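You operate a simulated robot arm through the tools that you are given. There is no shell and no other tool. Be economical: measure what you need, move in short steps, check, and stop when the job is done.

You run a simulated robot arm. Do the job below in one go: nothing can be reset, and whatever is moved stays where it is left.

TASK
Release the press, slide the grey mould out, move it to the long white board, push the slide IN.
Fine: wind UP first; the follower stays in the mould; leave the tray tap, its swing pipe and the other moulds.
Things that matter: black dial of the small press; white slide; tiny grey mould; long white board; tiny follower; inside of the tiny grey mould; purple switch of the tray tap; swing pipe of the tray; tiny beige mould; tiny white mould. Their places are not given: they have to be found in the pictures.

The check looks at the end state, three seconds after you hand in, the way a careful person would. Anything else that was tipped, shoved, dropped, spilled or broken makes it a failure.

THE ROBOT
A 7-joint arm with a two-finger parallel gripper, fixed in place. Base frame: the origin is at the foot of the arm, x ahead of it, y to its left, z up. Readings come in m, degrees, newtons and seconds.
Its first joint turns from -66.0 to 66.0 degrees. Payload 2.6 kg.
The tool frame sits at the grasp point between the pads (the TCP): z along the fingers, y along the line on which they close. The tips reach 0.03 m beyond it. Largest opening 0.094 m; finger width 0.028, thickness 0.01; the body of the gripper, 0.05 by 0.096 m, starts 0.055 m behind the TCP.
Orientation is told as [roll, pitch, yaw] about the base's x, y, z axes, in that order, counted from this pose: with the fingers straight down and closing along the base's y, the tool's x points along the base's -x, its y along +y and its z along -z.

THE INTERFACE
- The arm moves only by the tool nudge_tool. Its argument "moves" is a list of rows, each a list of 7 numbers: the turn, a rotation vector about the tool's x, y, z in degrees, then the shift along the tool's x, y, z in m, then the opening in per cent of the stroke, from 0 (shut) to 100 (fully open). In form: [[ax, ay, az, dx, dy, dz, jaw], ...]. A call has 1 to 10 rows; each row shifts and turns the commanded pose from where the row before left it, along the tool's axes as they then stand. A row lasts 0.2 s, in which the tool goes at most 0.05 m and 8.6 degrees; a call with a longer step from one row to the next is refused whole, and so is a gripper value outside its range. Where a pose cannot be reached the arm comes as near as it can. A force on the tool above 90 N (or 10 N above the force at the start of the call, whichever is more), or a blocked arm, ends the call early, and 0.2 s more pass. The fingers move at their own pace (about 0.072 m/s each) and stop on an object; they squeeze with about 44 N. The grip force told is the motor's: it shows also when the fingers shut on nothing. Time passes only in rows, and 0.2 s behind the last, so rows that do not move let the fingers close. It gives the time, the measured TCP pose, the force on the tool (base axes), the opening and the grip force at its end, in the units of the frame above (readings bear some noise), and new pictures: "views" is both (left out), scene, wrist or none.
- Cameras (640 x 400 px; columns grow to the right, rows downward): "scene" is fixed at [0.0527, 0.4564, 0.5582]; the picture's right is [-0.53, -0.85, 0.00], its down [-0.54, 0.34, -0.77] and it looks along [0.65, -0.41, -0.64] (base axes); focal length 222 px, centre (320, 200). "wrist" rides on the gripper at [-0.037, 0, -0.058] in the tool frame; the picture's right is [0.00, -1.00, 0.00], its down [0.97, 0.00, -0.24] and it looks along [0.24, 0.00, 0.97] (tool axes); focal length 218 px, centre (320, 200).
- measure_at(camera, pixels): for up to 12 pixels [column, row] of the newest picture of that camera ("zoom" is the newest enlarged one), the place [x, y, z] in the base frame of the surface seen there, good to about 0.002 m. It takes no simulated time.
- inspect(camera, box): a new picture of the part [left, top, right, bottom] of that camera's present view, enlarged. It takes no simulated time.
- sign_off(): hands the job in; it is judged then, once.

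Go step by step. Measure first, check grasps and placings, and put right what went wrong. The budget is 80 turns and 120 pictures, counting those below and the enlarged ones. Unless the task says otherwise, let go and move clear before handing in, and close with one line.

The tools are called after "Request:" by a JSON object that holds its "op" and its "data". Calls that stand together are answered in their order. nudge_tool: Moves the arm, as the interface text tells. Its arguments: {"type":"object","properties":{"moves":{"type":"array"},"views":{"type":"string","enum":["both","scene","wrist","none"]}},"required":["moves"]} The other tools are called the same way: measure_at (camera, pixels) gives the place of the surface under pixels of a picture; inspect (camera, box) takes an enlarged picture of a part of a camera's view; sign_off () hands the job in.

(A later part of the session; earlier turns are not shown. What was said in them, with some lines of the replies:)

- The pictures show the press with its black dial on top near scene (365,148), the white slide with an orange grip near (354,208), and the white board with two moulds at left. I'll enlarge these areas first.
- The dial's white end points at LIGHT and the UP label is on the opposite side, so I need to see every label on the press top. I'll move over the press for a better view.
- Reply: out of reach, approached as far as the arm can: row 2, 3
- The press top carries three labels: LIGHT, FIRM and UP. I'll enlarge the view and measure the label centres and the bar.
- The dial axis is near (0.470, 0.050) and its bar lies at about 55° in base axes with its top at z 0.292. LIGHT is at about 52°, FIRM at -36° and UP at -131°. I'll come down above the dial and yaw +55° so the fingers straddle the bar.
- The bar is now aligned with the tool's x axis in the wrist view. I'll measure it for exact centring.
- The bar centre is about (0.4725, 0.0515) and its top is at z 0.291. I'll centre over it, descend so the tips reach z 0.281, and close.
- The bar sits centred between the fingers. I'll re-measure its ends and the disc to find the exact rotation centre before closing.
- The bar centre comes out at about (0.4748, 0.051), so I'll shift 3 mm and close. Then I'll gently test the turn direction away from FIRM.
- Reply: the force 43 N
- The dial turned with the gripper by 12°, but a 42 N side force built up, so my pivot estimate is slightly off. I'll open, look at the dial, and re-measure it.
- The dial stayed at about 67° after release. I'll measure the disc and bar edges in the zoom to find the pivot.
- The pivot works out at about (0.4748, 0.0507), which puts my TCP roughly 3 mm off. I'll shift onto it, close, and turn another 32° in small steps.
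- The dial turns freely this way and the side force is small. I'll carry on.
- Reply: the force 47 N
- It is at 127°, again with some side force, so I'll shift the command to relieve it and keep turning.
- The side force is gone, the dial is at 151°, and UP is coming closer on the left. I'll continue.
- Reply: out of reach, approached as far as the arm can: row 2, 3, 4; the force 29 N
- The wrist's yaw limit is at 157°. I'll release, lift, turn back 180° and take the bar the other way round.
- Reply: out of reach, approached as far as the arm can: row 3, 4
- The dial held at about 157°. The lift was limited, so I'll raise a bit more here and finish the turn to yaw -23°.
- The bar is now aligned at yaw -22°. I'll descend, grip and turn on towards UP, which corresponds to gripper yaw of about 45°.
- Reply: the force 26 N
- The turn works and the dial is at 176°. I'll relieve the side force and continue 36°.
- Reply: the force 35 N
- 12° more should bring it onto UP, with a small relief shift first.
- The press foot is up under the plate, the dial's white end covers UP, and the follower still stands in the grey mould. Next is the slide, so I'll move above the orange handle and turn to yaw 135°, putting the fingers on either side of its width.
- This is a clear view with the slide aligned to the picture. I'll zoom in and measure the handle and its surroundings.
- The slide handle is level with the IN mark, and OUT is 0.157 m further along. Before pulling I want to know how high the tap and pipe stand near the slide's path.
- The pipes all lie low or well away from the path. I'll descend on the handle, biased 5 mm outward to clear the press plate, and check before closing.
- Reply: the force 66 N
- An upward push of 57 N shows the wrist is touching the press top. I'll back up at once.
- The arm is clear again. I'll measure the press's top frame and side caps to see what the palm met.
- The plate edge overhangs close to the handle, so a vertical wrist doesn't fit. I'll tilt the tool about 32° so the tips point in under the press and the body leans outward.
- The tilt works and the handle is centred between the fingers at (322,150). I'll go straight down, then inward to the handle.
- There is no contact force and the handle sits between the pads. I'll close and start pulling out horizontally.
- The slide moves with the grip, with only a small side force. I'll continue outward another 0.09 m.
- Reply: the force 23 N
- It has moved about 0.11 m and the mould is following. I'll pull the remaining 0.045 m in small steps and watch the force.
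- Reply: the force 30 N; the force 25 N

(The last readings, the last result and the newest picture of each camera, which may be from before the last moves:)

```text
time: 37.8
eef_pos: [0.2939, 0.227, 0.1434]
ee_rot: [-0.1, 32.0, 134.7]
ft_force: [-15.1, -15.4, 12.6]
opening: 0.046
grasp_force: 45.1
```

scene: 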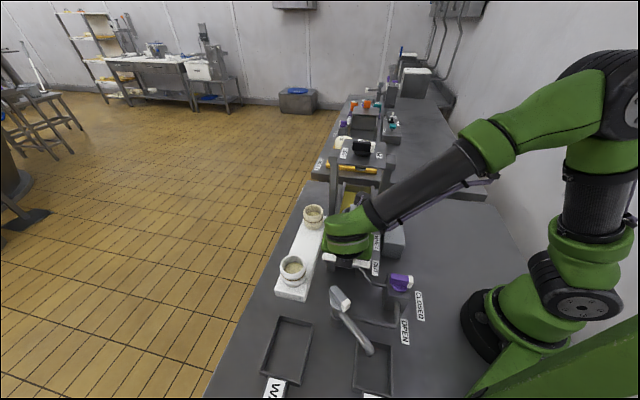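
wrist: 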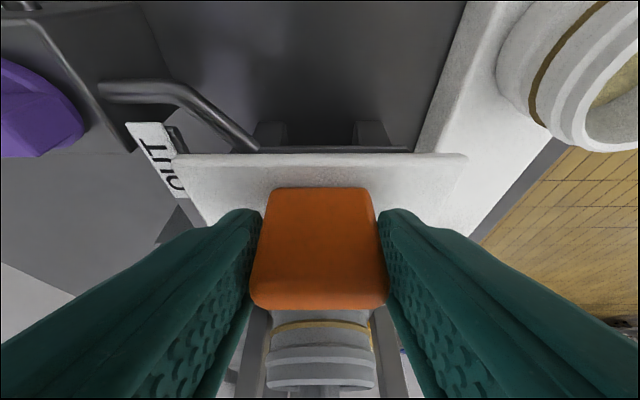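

The slide has travelled 0.157 m to OUT. I'll release, go straight up, and untilt to look at the mould.

Request:
{"op": "nudge_tool", "data": {"moves": [[0, 0, 0, 0, 0, 0, 62], [0, 0, 0, 0, 0, 0, 62], [0, 0, 0, 0.0106, 0, -0.017, 62], [0, 0, 0, 0.0159, 0, -0.0254, 62], [0, 0, 0, 0.0212, 0, -0.034, 62], [0, 0, 0, 0.0212, 0, -0.034, 62], [0, 0, 0, 0.0212, 0, -0.034, 62], [0, 0, 0, 0.0106, 0, -0.017, 62]], "views": "none"}}

Request:
{"op": "nudge_tool", "data": {"moves": [[0, -8, 0, 0, 0, 0, 62], [0, -8, 0, 0, 0, 0, 62], [0, -8, 0, 0, 0, 0, 62], [0, -8, 0, 0, 0, 0, 62], [0, 0, 0, 0, 0, 0, 62]], "views": "both"}}

Request:
{"op": "inspect", "data": {"camera": "wrist", "box": [220, 100, 420, 300]}}

```text
time: 39.6
eef_pos: [0.294, 0.228, 0.333]
ee_rot: [-0.1, 31.9, 135.0]
ft_force: [-0.7, 0.3, 0.1]
opening: 0.0584
grasp_force: 0.2
```

```text
time: 40.8
eef_pos: [0.294, 0.2282, 0.3331]
ee_rot: [-0.1, -0.2, 134.9]
ft_force: [0.0, 0.0, 0.8]
opening: 0.0583
grasp_force: 0.0
```

scene: 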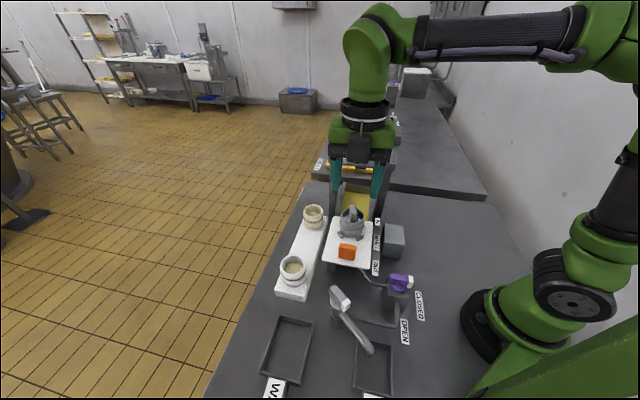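
wrist: 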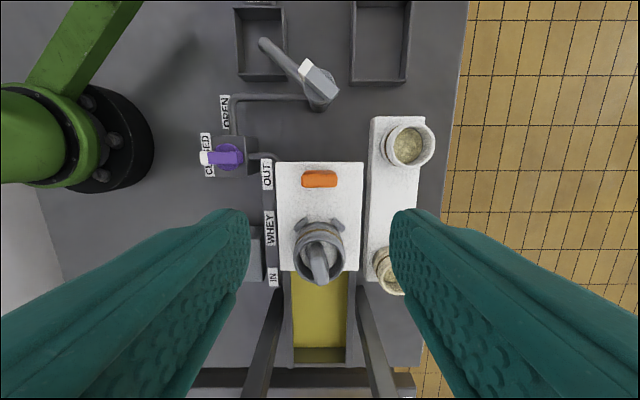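

```text
2.00 times, centred on (320, 200) of wrist
```

zoom: 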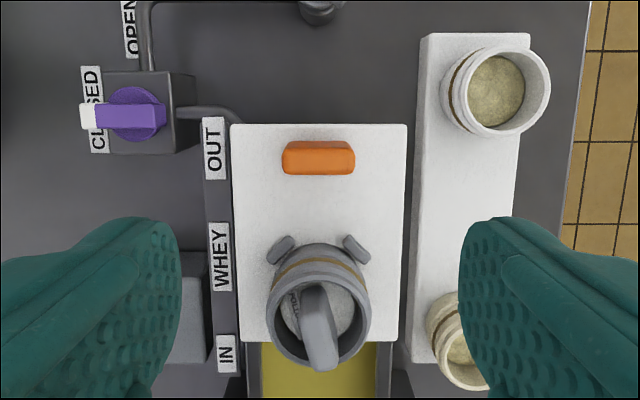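

The slide is out, with the mould on it and the follower standing inside. I'll measure the mould, follower, board and the free gap between the two other moulds.

Request:
{"op": "measure_at", "data": {"camera": "zoom", "pixels": [[272, 310], [366, 310], [318, 252], [285, 345], [350, 345], [318, 300], [325, 360], [340, 290], [282, 250], [356, 250], [319, 275], [300, 262]]}}

Request:
{"op": "measure_at", "data": {"camera": "zoom", "pixels": [[425, 200], [514, 200], [470, 200], [425, 60], [420, 340], [465, 150], [465, 230], [490, 130], [450, 298], [400, 200], [318, 158], [545, 90]]}}

Request:
{"op": "inspect", "data": {"camera": "scene", "box": [300, 180, 400, 280]}}

```text
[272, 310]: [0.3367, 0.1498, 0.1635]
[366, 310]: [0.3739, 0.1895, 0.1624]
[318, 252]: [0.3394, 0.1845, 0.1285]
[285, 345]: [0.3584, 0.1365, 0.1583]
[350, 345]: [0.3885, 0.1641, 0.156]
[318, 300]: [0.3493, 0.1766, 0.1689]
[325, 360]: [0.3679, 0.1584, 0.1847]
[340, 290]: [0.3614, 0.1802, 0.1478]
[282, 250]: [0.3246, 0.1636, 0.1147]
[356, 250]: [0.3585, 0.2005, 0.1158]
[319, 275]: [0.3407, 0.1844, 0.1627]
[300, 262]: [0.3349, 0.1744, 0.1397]
```

```text
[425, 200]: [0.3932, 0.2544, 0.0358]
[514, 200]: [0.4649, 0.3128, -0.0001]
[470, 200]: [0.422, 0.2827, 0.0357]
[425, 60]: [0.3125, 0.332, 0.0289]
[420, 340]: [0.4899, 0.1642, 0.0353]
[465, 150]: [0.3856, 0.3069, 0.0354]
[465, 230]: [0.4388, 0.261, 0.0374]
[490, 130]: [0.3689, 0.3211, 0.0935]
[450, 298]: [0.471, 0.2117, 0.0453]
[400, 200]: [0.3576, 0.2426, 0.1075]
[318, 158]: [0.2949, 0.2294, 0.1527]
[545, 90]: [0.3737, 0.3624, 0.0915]
```

```text
4.00 times, centred on (350, 230) of scene
```

zoom: 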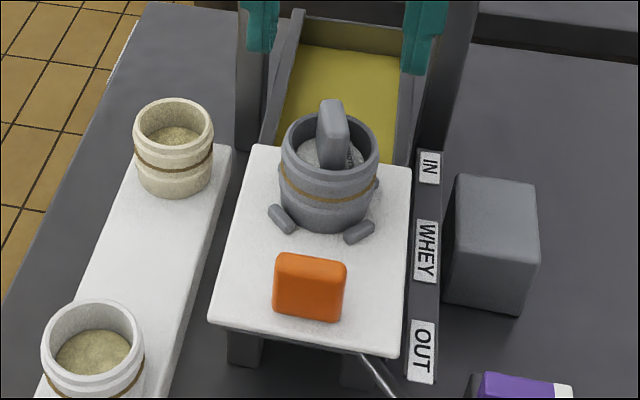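

The mould's centre is about (0.359, 0.166), with rim z 0.163, radius about 0.028 and follower top z 0.185. I'll move above it, stop with the tips over the rim, and check the alignment.

Request:
{"op": "nudge_tool", "data": {"moves": [[0, 0, 0, 0.045, -0.0019, 0, 90], [0, 0, 0, 0.0455, 0, 0, 90], [0, 0, 0, 0, 0, 0.04, 90], [0, 0, 0, 0, 0, 0.04, 90], [0, 0, 0, 0, 0, 0.03, 90], [0, 0, 0, 0, 0, 0, 90]], "views": "both"}}

Request:
{"op": "inspect", "data": {"camera": "scene", "box": [300, 140, 420, 280]}}

```text
time: 42.2
eef_pos: [0.359, 0.167, 0.2216]
ee_rot: [-0.1, -0.1, 134.8]
ft_force: [-0.9, -0.1, 0.1]
opening: 0.0849
grasp_force: 0.1
```

scene: 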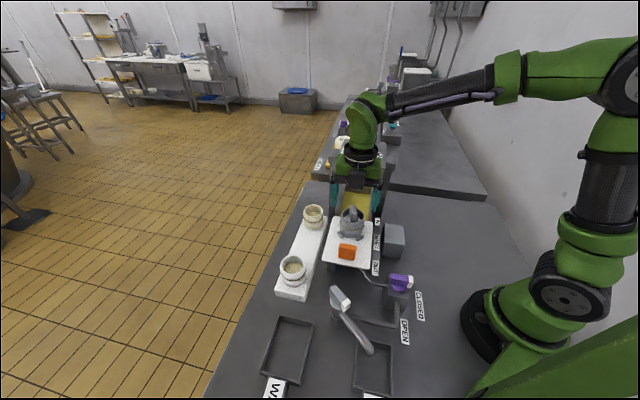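
wrist: 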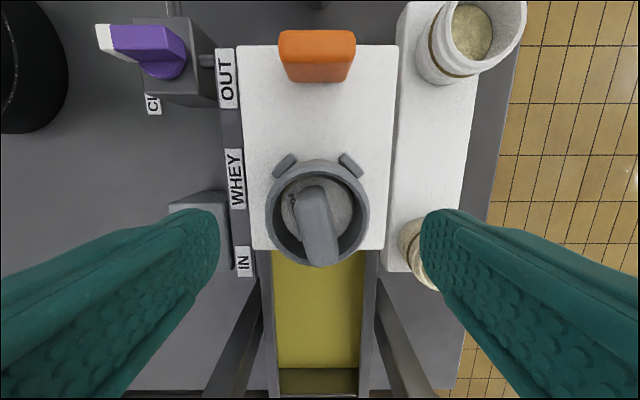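

```text
2.86 times, centred on (360, 210) of scene
```

zoom: 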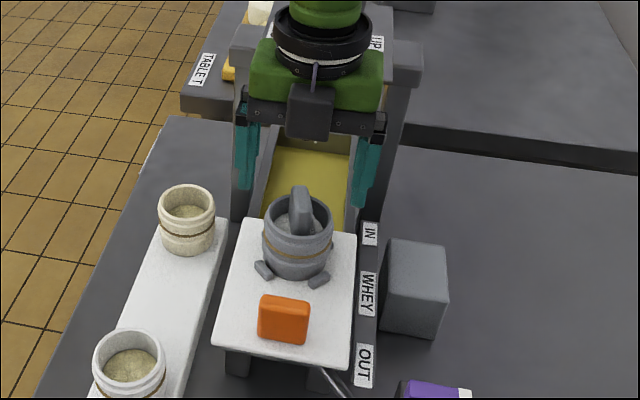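

The fingers are spread around the mould. I'll measure its rim from here to check the centring.

Request:
{"op": "measure_at", "data": {"camera": "wrist", "pixels": [[270, 215], [365, 215], [317, 164], [290, 260], [340, 262], [310, 195], [323, 262]]}}

```text
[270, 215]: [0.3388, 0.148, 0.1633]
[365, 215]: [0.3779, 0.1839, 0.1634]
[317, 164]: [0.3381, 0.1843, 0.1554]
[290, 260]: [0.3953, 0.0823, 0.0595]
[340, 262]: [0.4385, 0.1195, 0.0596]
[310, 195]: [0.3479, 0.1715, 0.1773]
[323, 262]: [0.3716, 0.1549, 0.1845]
```

It is centred to within 1 mm. I'll descend to TCP z 0.148 and close gently.

Request:
{"op": "nudge_tool", "data": {"moves": [[0, 0, 0, 0, 0, 0.025, 90], [0, 0, 0, 0, 0, 0.025, 90], [0, 0, 0, 0, 0, 0.023, 90], [0, 0, 0, 0, 0, 0, 90]], "views": "wrist"}}

```text
time: 43.2
eef_pos: [0.3618, 0.1654, 0.1509]
ee_rot: [-0.4, 0.1, 134.8]
ft_force: [-17.9, 3.8, 31.1]
opening: 0.0845
grasp_force: 0.1
```

wrist: 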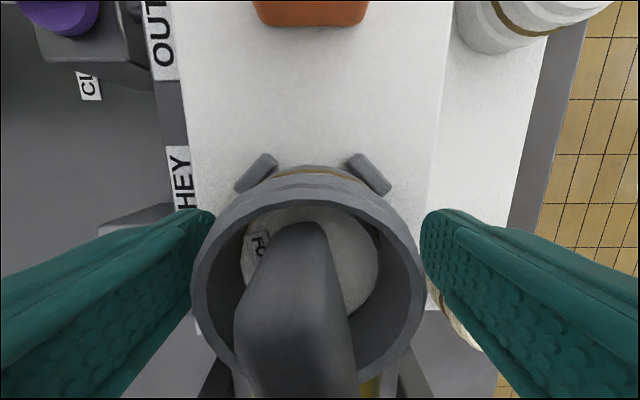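

There is an unexpected 31 N contact, so I'll look at the scene before doing anything else.

Request:
{"op": "nudge_tool", "data": {"moves": [[0, 0, 0, 0, 0, -0.002, 90]], "views": "scene"}}

Request:
{"op": "inspect", "data": {"camera": "scene", "box": [300, 110, 440, 260]}}

```text
time: 43.6
eef_pos: [0.3615, 0.1659, 0.153]
ee_rot: [-0.2, -0.2, 135.0]
ft_force: [-15.2, 5.1, 22.0]
opening: 0.0848
grasp_force: 0.1
```

scene: 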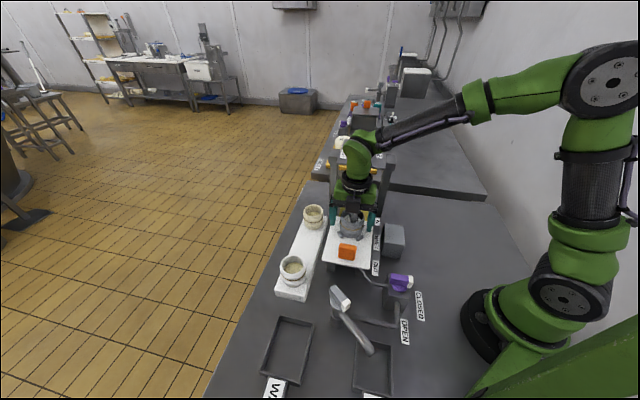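

```text
2.67 times, centred on (370, 185) of scene
```

zoom: 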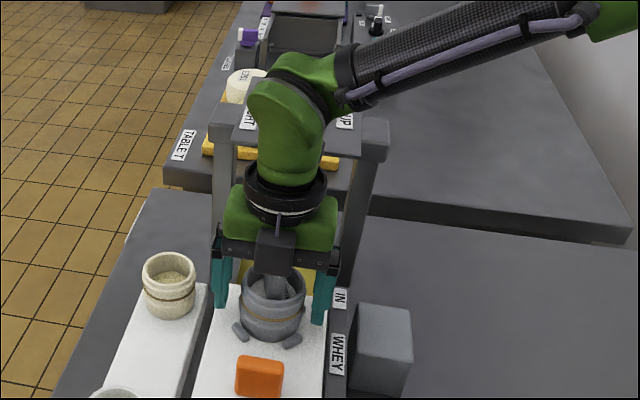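

The wrist's elbow hangs over the press top, so straight down is limited to about z 0.154. The rim is at 0.163 and the tips reach 0.03 m below the TCP, so I'll grip a few millimetres higher, at z 0.158.

Request:
{"op": "nudge_tool", "data": {"moves": [[0, 0, 0, 0, 0, -0.006, 90], [0, 0, 0, 0, 0, 0, 90]], "views": "scene"}}

Request:
{"op": "inspect", "data": {"camera": "scene", "box": [330, 130, 400, 180]}}

```text
time: 44.2
eef_pos: [0.3608, 0.1645, 0.1565]
ee_rot: [0.0, -0.1, 134.9]
ft_force: [0.2, 0.1, 0.5]
opening: 0.0845
grasp_force: 0.2
```

scene: 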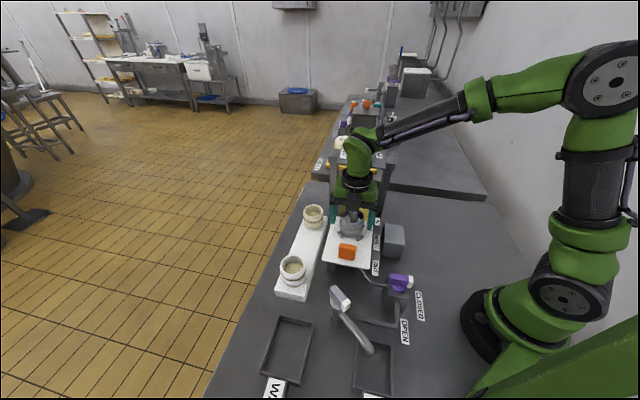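

```text
8.00 times, centred on (365, 155) of scene
```

zoom: 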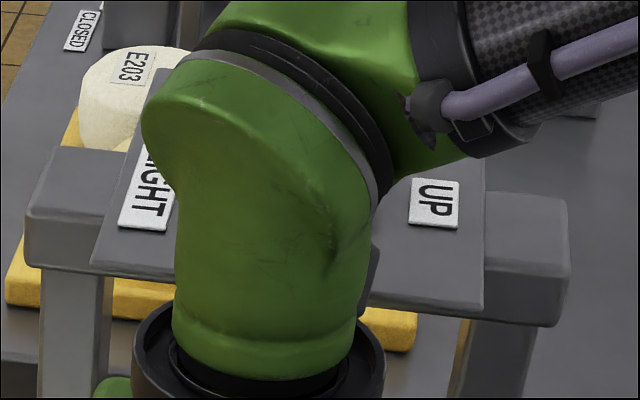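

The force reads zero at z 0.1565, so I'll close here.

Request:
{"op": "nudge_tool", "data": {"moves": [[0, 0, 0, 0, 0, 0, 40], [0, 0, 0, 0, 0, 0, 0], [0, 0, 0, 0, 0, 0, 0], [0, 0, 0, 0, 0, 0, 0]], "views": "wrist"}}

```text
time: 45.2
eef_pos: [0.3611, 0.1649, 0.1574]
ee_rot: [-0.1, -0.1, 135.0]
ft_force: [-0.6, 0.1, 0.0]
opening: 0.0612
grasp_force: 44.2
```

wrist: 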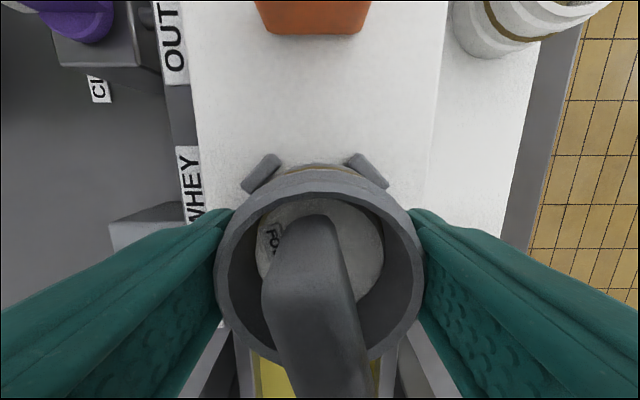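

The grip is firm at 0.061 m with no side force. I'll lift slowly.

Request:
{"op": "nudge_tool", "data": {"moves": [[0, 0, 0, 0, 0, -0.005, 0], [0, 0, 0, 0, 0, -0.01, 0], [0, 0, 0, 0, 0, -0.015, 0], [0, 0, 0, 0, 0, -0.015, 0], [0, 0, 0, 0, 0, -0.01, 0], [0, 0, 0, 0, 0, -0.005, 0], [0, 0, 0, 0, 0, 0, 0]], "views": "both"}}

```text
time: 46.8
eef_pos: [0.3616, 0.1663, 0.2184]
ee_rot: [0.0, -0.2, 135.0]
ft_force: [0.1, 1.0, -1.9]
opening: 0.0613
grasp_force: 44.7
```

scene: 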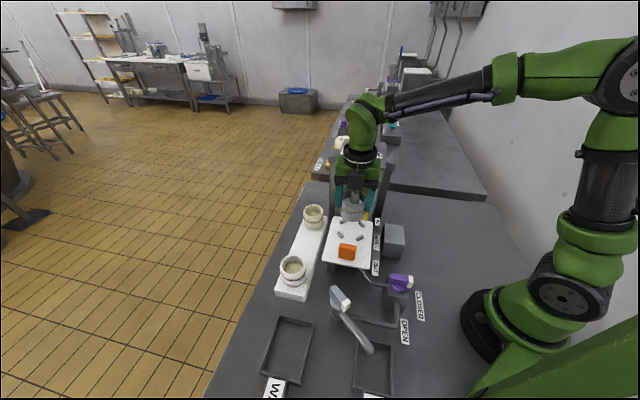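
wrist: 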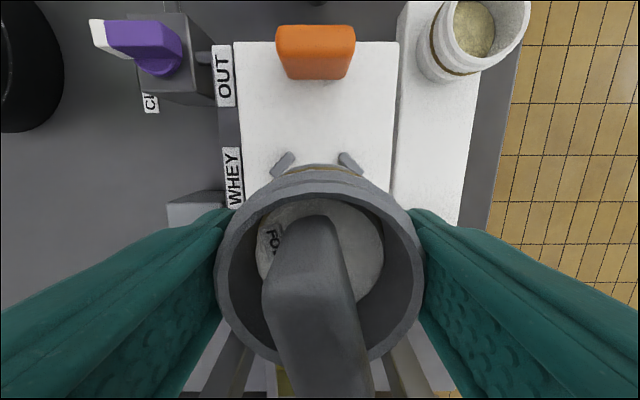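

The mould lifted cleanly with the follower still in it. I'll carry it slowly across to the free middle of the board at about (0.423, 0.281).

Request:
{"op": "nudge_tool", "data": {"moves": [[0, 0, 0, -0.004, -0.008, 0, 0], [0, 0, 0, -0.005, -0.016, 0, 0], [0, 0, 0, -0.006, -0.02, 0, 0], [0, 0, 0, -0.006, -0.02, 0, 0], [0, 0, 0, -0.006, -0.02, 0, 0], [0, 0, 0, -0.006, -0.02, 0, 0], [0, 0, 0, -0.005, -0.014, 0, 0], [0, 0, 0, -0.001, -0.008, 0, 0], [0, 0, 0, 0, 0, 0, 0]], "views": "both"}}

```text
time: 48.8
eef_pos: [0.4225, 0.2838, 0.2185]
ee_rot: [-0.1, 0.0, 134.9]
ft_force: [0.0, -0.3, -1.6]
opening: 0.0614
grasp_force: 44.1
```

scene: 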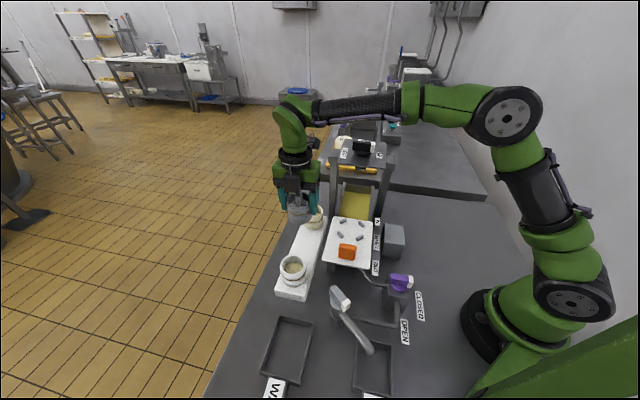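
wrist: 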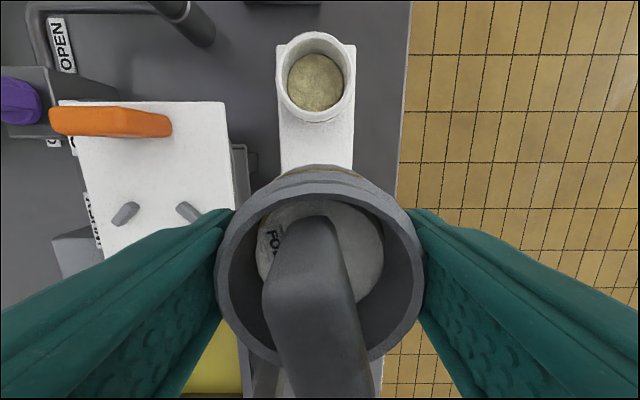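

The mould is above the board. I'll measure the board edges and the neighbouring mould here to confirm the aim before lowering.

Request:
{"op": "measure_at", "data": {"camera": "wrist", "pixels": [[284, 150], [350, 150], [317, 150], [314, 82], [236, 160], [368, 385]]}}

Request:
{"op": "inspect", "data": {"camera": "scene", "box": [250, 140, 390, 310]}}

```text
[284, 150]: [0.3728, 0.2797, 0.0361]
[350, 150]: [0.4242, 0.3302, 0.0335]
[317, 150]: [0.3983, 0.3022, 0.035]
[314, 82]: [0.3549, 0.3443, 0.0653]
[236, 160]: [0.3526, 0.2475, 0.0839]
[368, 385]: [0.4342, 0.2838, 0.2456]
```

```text
2.35 times, centred on (320, 225) of scene
```

zoom: 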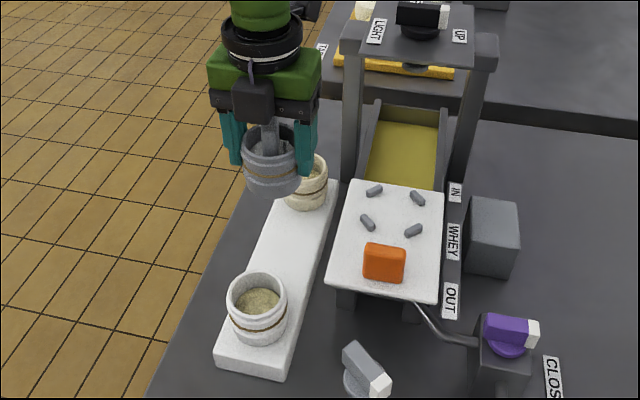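

The aim is good. I'll nudge toward the middle of the gap and lower to just above the board, watching the force.

Request:
{"op": "nudge_tool", "data": {"moves": [[0, 0, 0, 0.008, 0.0015, 0.01, 0], [0, 0, 0, 0, 0, 0.02, 0], [0, 0, 0, 0, 0, 0.025, 0], [0, 0, 0, 0, 0, 0.025, 0], [0, 0, 0, 0, 0, 0.02, 0], [0, 0, 0, 0, 0, 0.015, 0], [0, 0, 0, 0, 0, 0.01, 0], [0, 0, 0, 0, 0, 0, 0]], "views": "both"}}

Request:
{"op": "inspect", "data": {"camera": "scene", "box": [250, 140, 390, 310]}}

```text
time: 50.6
eef_pos: [0.4271, 0.2767, 0.0927]
ee_rot: [0.0, -0.2, 134.8]
ft_force: [0.6, -0.2, -1.3]
opening: 0.0613
grasp_force: 44.2
```

scene: 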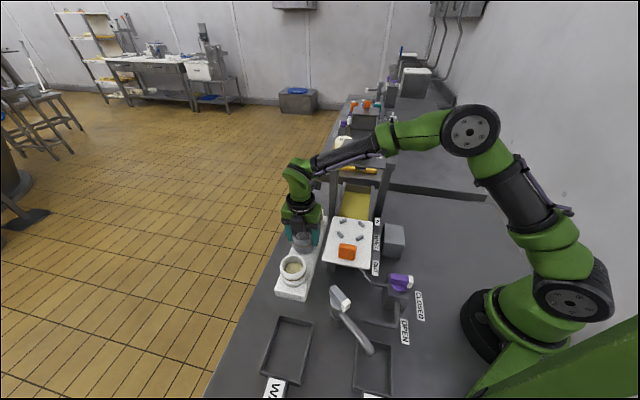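
wrist: 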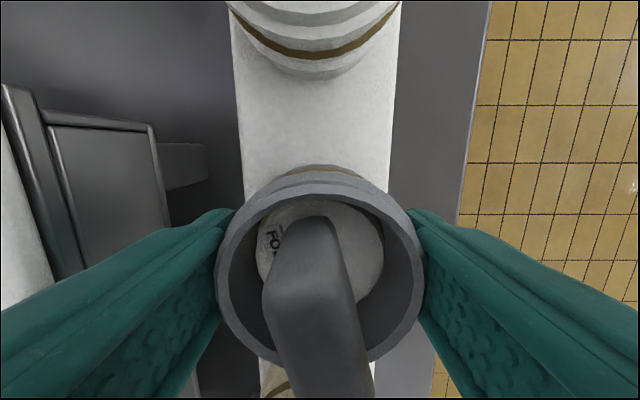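

```text
2.35 times, centred on (320, 225) of scene
```

zoom: 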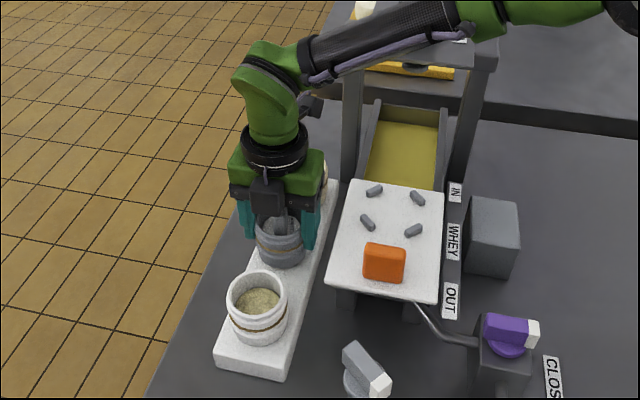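

It is just above the board with no contact. I'll lower the last 7 mm in small steps.

Request:
{"op": "nudge_tool", "data": {"moves": [[0, 0, 0, 0, 0, 0.003, 0], [0, 0, 0, 0, 0, 0.002, 0], [0, 0, 0, 0, 0, 0.001, 0], [0, 0, 0, 0, 0, 0, 0]], "views": "none"}}

Request:
{"op": "nudge_tool", "data": {"moves": [[0, 0, 0, 0, 0, 0.001, 0], [0, 0, 0, 0, 0, 0, 0]], "views": "none"}}

```text
time: 51.6
eef_pos: [0.4272, 0.2763, 0.0868]
ee_rot: [-0.1, -0.1, 135.0]
ft_force: [-0.5, -1.6, -2.3]
opening: 0.0612
grasp_force: 43.9
```

```text
time: 52.2
eef_pos: [0.4271, 0.2759, 0.0863]
ee_rot: [-0.1, -0.2, 134.9]
ft_force: [-0.4, -0.8, -0.2]
opening: 0.0613
grasp_force: 44.3
```

Request:
{"op": "nudge_tool", "data": {"moves": [[0, 0, 0, 0, 0, 0.001, 0], [0, 0, 0, 0, 0, 0, 0]], "views": "none"}}

Request:
{"op": "nudge_tool", "data": {"moves": [[0, 0, 0, 0, 0, 0.001, 0], [0, 0, 0, 0, 0, 0, 0]], "views": "wrist"}}

```text
time: 52.8
eef_pos: [0.427, 0.276, 0.0858]
ee_rot: [-0.2, 0.0, 134.9]
ft_force: [-2.1, -2.9, 10.6]
opening: 0.0612
grasp_force: 43.9
```

```text
time: 53.4
eef_pos: [0.4284, 0.2769, 0.0866]
ee_rot: [-0.4, 0.0, 134.8]
ft_force: [-4.0, -7.2, 27.0]
opening: 0.0612
grasp_force: 43.6
```

wrist: 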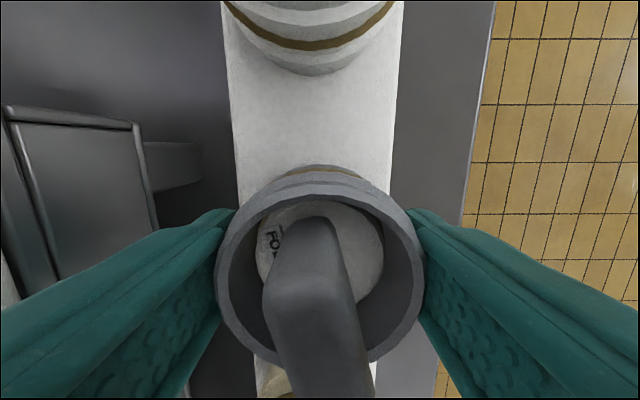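

The board now carries the mould, touching at TCP z 0.0858 as predicted. I'll ease back 1 mm and open slowly.

Request:
{"op": "nudge_tool", "data": {"moves": [[0, 0, 0, 0, 0, -0.0015, 0], [0, 0, 0, 0, 0, 0, 68], [0, 0, 0, 0, 0, 0, 75], [0, 0, 0, 0, 0, 0, 88], [0, 0, 0, 0, 0, 0, 88]], "views": "wrist"}}

```text
time: 54.6
eef_pos: [0.4263, 0.2771, 0.0847]
ee_rot: [-0.2, -0.1, 134.9]
ft_force: [-0.2, 0.6, -0.2]
opening: 0.0827
grasp_force: 0.0
```

wrist: 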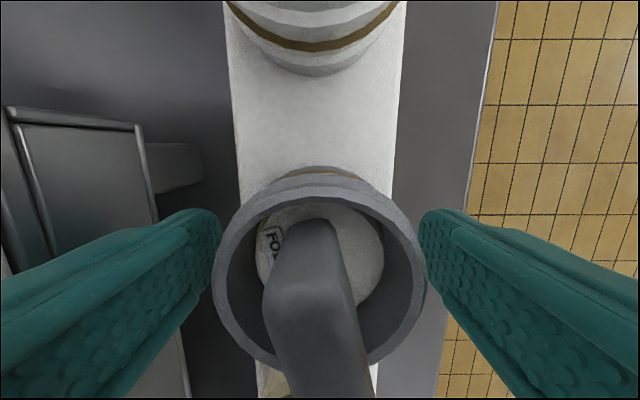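

The mould is standing free, so I'll rise straight up.

Request:
{"op": "nudge_tool", "data": {"moves": [[0, 0, 0, 0, 0, -0.02, 92], [0, 0, 0, 0, 0, -0.03, 92], [0, 0, 0, 0, 0, -0.04, 92], [0, 0, 0, 0, 0, -0.04, 92], [0, 0, 0, 0, 0, -0.04, 92], [0, 0, 0, 0, 0, -0.03, 92], [0, 0, 0, 0, 0, 0, 92]], "views": "both"}}

Request:
{"op": "inspect", "data": {"camera": "scene", "box": [250, 130, 410, 310]}}

```text
time: 56.2
eef_pos: [0.4266, 0.2751, 0.2867]
ee_rot: [-0.1, -0.2, 134.9]
ft_force: [0.2, -0.4, -1.0]
opening: 0.0862
grasp_force: 0.1
```

scene: 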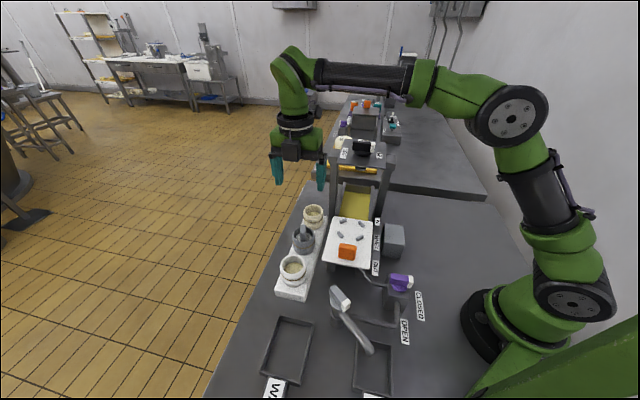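
wrist: 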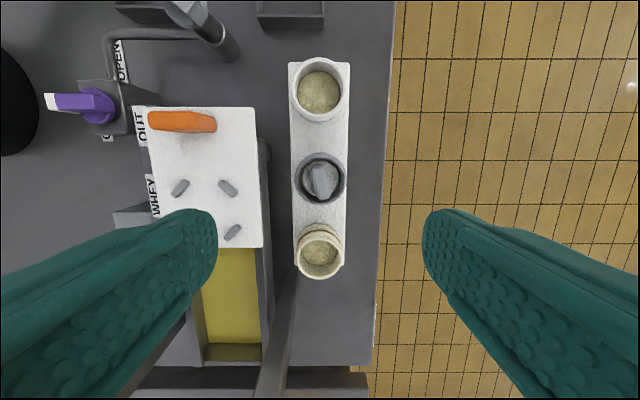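

```text
2.22 times, centred on (330, 220) of scene
```

zoom: 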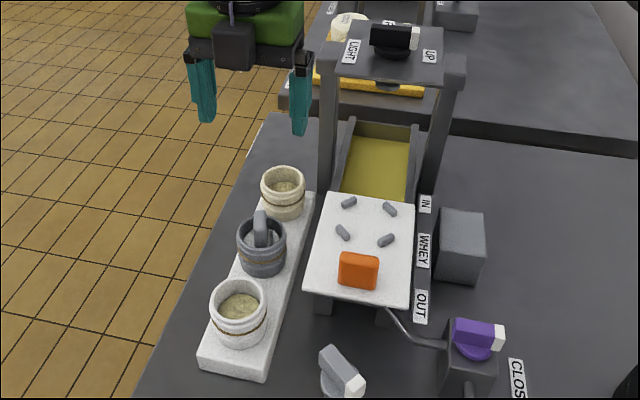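

The grey mould stands upright on the board with its follower, clear of the other two. Now I'll return over the slide handle and tilt again.

Request:
{"op": "nudge_tool", "data": {"moves": [[0, 0, 0, -0.02, 0.042, 0, 70], [0, 0, 0, -0.02, 0.042, 0, 62], [0, 0, 0, -0.0195, 0.043, 0, 62], [0, 8, 0, 0, 0, 0, 62], [0, 8, 0, 0, 0, 0, 62], [0, 8, 0, 0, 0, 0, 62], [0, 8, 0, 0, 0, 0, 62], [0, 0, 0, 0, 0, 0, 62]], "views": "wrist"}}

Request:
{"op": "measure_at", "data": {"camera": "wrist", "pixels": [[320, 140], [320, 160], [300, 150], [340, 150]]}}

```text
time: 58.0
eef_pos: [0.2943, 0.2288, 0.2856]
ee_rot: [-0.1, 32.0, 134.9]
ft_force: [0.1, -0.7, 0.2]
opening: 0.0583
grasp_force: 0.1
```

wrist: 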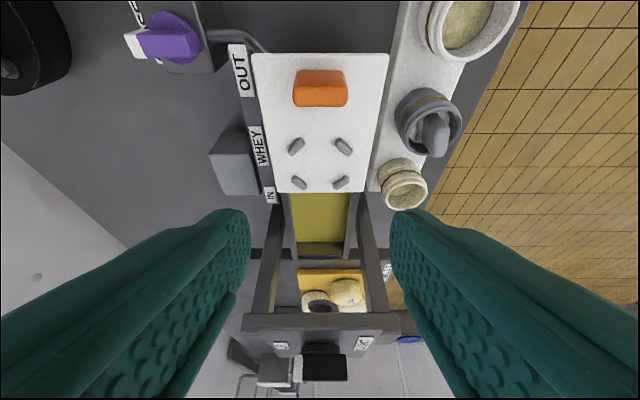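

```text
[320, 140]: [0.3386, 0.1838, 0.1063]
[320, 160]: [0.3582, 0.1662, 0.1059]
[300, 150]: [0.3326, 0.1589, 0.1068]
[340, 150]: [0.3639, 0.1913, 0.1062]
```

The handle is centred in the view, so I'll go down vertically onto it.

Request:
{"op": "nudge_tool", "data": {"moves": [[0, 0, 0, -0.0159, 0, 0.0254, 62], [0, 0, 0, -0.0159, 0, 0.0254, 62], [0, 0, 0, -0.0159, 0, 0.0254, 62], [0, 0, 0, -0.0159, 0, 0.0254, 62], [0, 0, 0, -0.0111, 0, 0.0178, 62], [0, 0, 0, 0, 0, 0, 62]], "views": "wrist"}}

```text
time: 59.4
eef_pos: [0.2946, 0.2297, 0.1437]
ee_rot: [-0.1, 31.9, 134.8]
ft_force: [0.4, -0.5, 0.4]
opening: 0.0583
grasp_force: 0.1
```

wrist: 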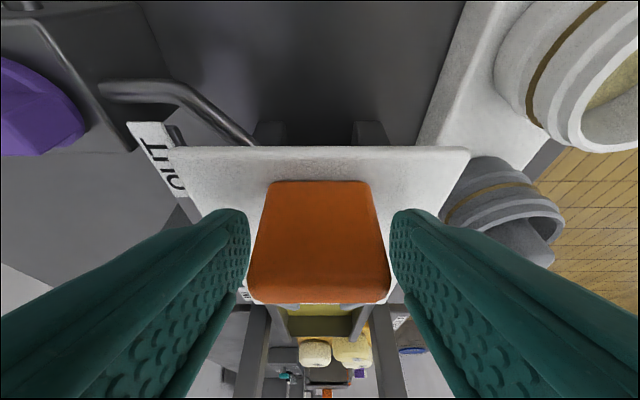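

The pads straddle the handle. I'll close and push inward.

Request:
{"op": "nudge_tool", "data": {"moves": [[0, 0, 0, 0, 0, 0, 0], [0, 0, 0, 0, 0, 0, 0], [0, 0, 0, 0, 0, 0, 0], [0, 0, 0, 0.0085, 0, 0.0053, 0], [0, 0, 0, 0.0127, 0, 0.008, 0], [0, 0, 0, 0.0127, 0, 0.008, 0], [0, 0, 0, 0.0127, 0, 0.008, 0], [0, 0, 0, 0.0127, 0, 0.008, 0], [0, 0, 0, 0, 0, 0, 0]], "views": "none"}}

Request:
{"op": "nudge_tool", "data": {"moves": [[0, 0, 0, 0.0127, 0, 0.008, 0], [0, 0, 0, 0.0127, 0, 0.008, 0], [0, 0, 0, 0.0127, 0, 0.008, 0], [0, 0, 0, 0.0085, 0, 0.0053, 0], [0, 0, 0, 0, 0, 0, 0]], "views": "both"}}

```text
time: 61.4
eef_pos: [0.3432, 0.1793, 0.1447]
ee_rot: [0.0, 31.8, 134.9]
ft_force: [-6.7, -6.8, -2.7]
opening: 0.0462
grasp_force: 45.7
```

```text
time: 62.6
eef_pos: [0.3843, 0.1398, 0.1443]
ee_rot: [0.0, 31.8, 134.8]
ft_force: [-9.0, -9.4, 1.2]
opening: 0.0462
grasp_force: 44.5
```

scene: 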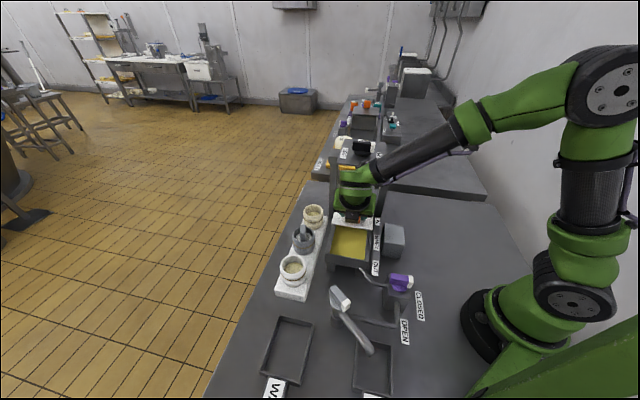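
wrist: 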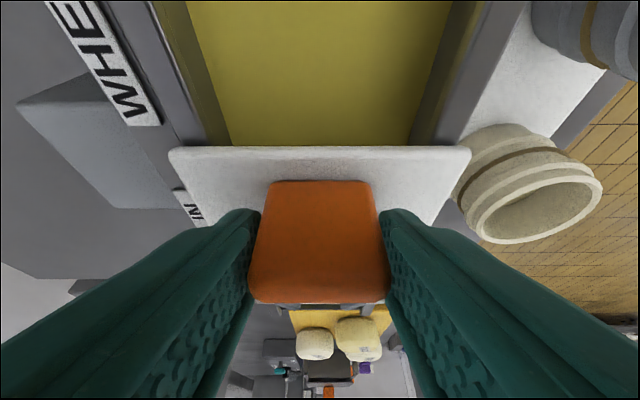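

About 0.03 m remains, so I'll push slowly until the end stop.

Request:
{"op": "nudge_tool", "data": {"moves": [[0, 0, 0, 0.0085, 0, 0.0053, 0], [0, 0, 0, 0.0085, 0, 0.0053, 0], [0, 0, 0, 0.0051, 0, 0.0032, 0], [0, 0, 0, 0.0026, 0, 0.0016, 0], [0, 0, 0, 0, 0, 0, 0]], "views": "none"}}

Request:
{"op": "nudge_tool", "data": {"moves": [[0, 0, 0, 0.0017, 0, 0.0011, 0], [0, 0, 0, 0.0017, 0, 0.0011, 0], [0, 0, 0, 0, 0, 0, 0]], "views": "wrist"}}

```text
time: 63.8
eef_pos: [0.4039, 0.1204, 0.1447]
ee_rot: [-0.1, 31.8, 135.2]
ft_force: [8.2, 8.3, -20.1]
opening: 0.0459
grasp_force: 44.5
```

```text
time: 64.6
eef_pos: [0.4067, 0.1161, 0.144]
ee_rot: [-0.2, 32.0, 135.1]
ft_force: [8.5, 6.6, -17.0]
opening: 0.0459
grasp_force: 44.6
```

wrist: 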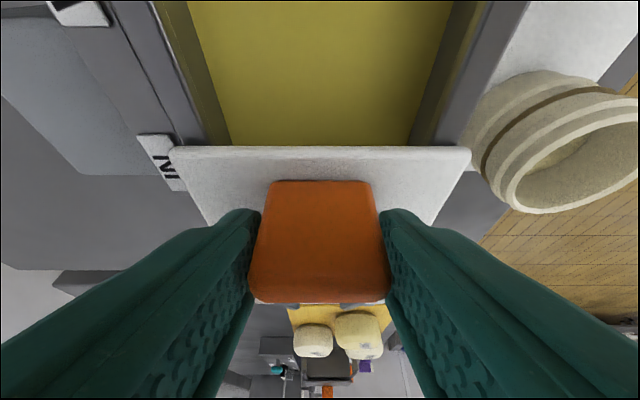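

The view matches the original IN position. I'll release, back out and up along the reverse of the approach, then look.

Request:
{"op": "nudge_tool", "data": {"moves": [[0, 0, 0, 0, 0, 0, 62], [0, 0, 0, 0, 0, 0, 62], [0, 0, 0, -0.01, 0, -0.0063, 62], [0, 0, 0, -0.01, 0, -0.0063, 62], [0, 0, 0, 0.0117, 0, -0.0187, 62], [0, 0, 0, 0.0117, 0, -0.0187, 62], [0, 0, 0, 0.0117, 0, -0.0187, 62], [0, 0, 0, 0.0117, 0, -0.0187, 62]], "views": "none"}}

Request:
{"op": "nudge_tool", "data": {"moves": [[0, 0, 0, -0.034, 0, -0.0212, 62], [0, 0, 0, -0.034, 0, -0.0212, 62], [0, -8, 0, 0, 0, 0, 62], [0, -8, 0, 0, 0, -0.02, 62], [0, -8, 0, 0, 0, -0.03, 62], [0, -8, 0, 0, 0, -0.03, 62], [0, 0, 0, 0, 0, 0, 62]], "views": "both"}}

Request:
{"op": "inspect", "data": {"camera": "scene", "box": [260, 120, 440, 300]}}

Request:
{"op": "measure_at", "data": {"camera": "scene", "pixels": [[354, 208], [345, 210], [370, 212]]}}

```text
time: 66.4
eef_pos: [0.3903, 0.134, 0.2353]
ee_rot: [-0.1, 31.8, 134.9]
ft_force: [-0.3, 0.8, -0.3]
opening: 0.0584
grasp_force: 0.2
```

```text
time: 68.0
eef_pos: [0.3186, 0.204, 0.311]
ee_rot: [-0.1, -0.1, 135.0]
ft_force: [-0.1, 0.9, 0.0]
opening: 0.0583
grasp_force: 0.0
```

scene: 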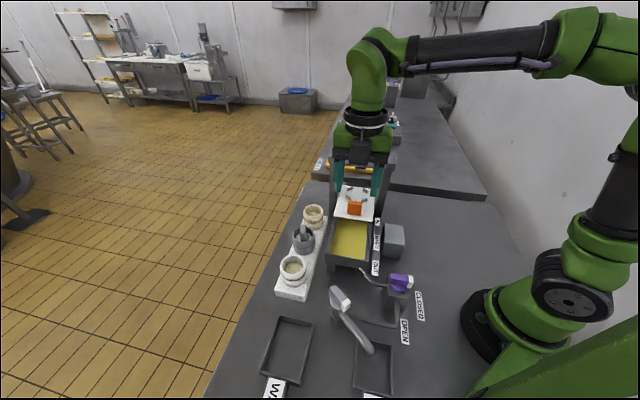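
wrist: 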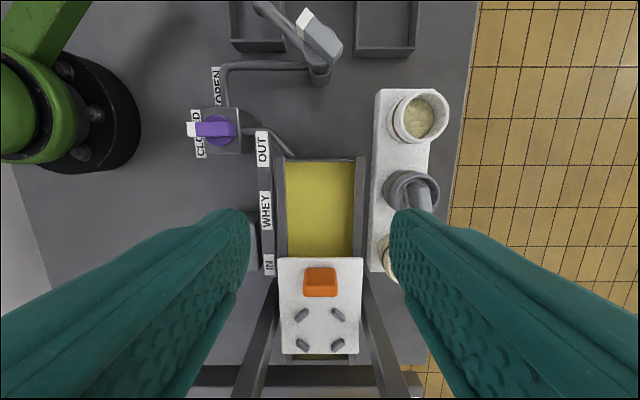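

```text
2.22 times, centred on (350, 210) of scene
```

zoom: 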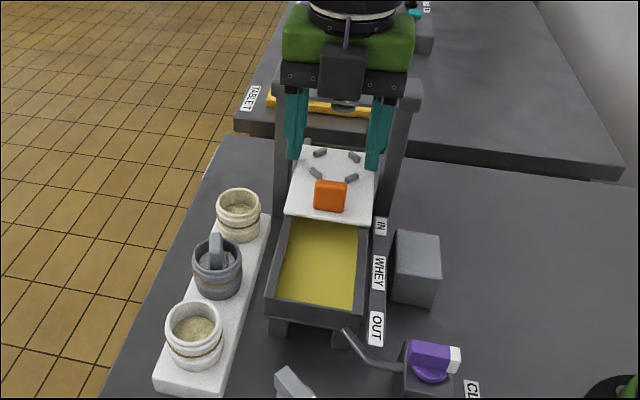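

```text
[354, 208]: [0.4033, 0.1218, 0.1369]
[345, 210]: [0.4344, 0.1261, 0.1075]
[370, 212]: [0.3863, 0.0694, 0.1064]
```

The slide and handle are back at their starting pixels, and the beige and white moulds are unmoved. I'll move the arm clear for a final look at the dial.

Request:
{"op": "nudge_tool", "data": {"moves": [[0, 0, 0, 0, 0.03, -0.02, 62], [0, 0, 0, 0, 0.03, -0.02, 62], [0, 0, 0, -0.02, 0.03, -0.01, 62], [0, 0, 0, 0, 0, 0, 62]], "views": "both"}}

Request:
{"op": "inspect", "data": {"camera": "scene", "box": [320, 120, 420, 220]}}

Request:
{"op": "inspect", "data": {"camera": "wrist", "box": [240, 200, 420, 400]}}

```text
time: 69.0
eef_pos: [0.2375, 0.1549, 0.361]
ee_rot: [-0.2, 0.0, 135.1]
ft_force: [0.5, -0.1, 0.4]
opening: 0.0586
grasp_force: 0.1
```

scene: 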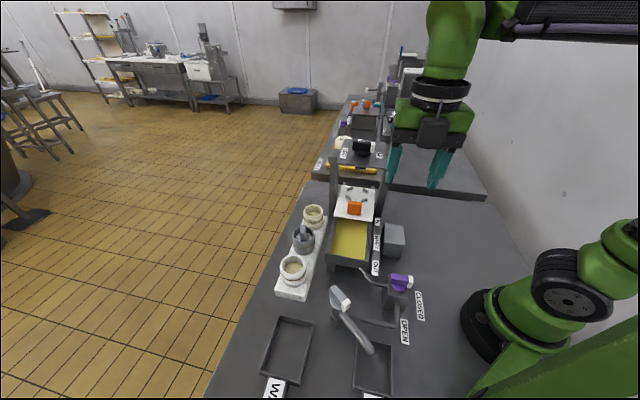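
wrist: 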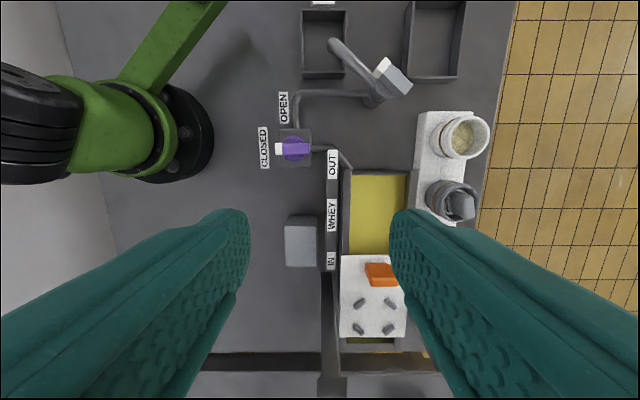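

```text
4.00 times, centred on (370, 170) of scene
```

zoom: 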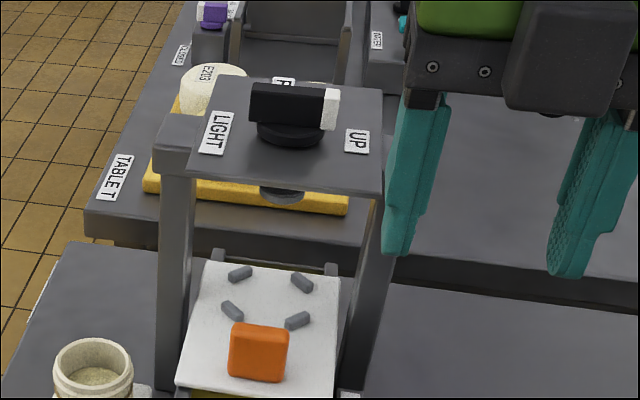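

```text
2.00 times, centred on (330, 300) of wrist
```

zoom: 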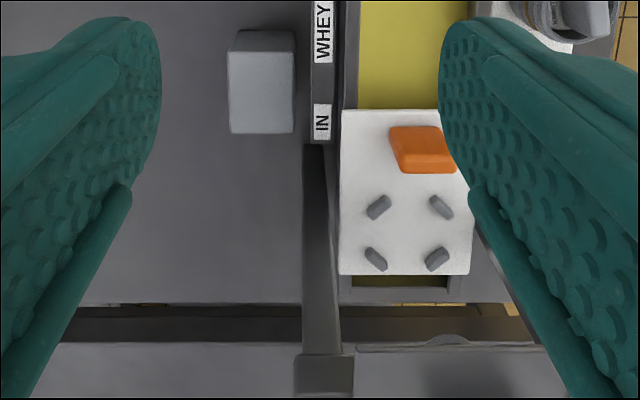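

The dial still appears at UP with the foot raised. I'll do one quick check of the bar's angle.

Request:
{"op": "measure_at", "data": {"camera": "scene", "pixels": [[372, 143], [355, 142], [373, 148], [356, 148], [379, 155]]}}

```text
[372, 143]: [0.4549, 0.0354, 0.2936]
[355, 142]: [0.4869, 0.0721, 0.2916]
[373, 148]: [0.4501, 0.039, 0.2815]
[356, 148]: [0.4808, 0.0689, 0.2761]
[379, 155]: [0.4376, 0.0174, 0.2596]
```

The bar points at about -132°, which matches the UP label at -133°. Everything is in place and the arm is clear, so I'm handing in.

Request:
{"op": "sign_off", "data": {}}

```text
The job is handed in.
```

The press is wound UP, the grey mould stands on the long white board with its follower inside, and the slide is back IN. The tap, pipe and other moulds show no movement; my wrist bumped the press top twice, and the dial afterwards still read UP.
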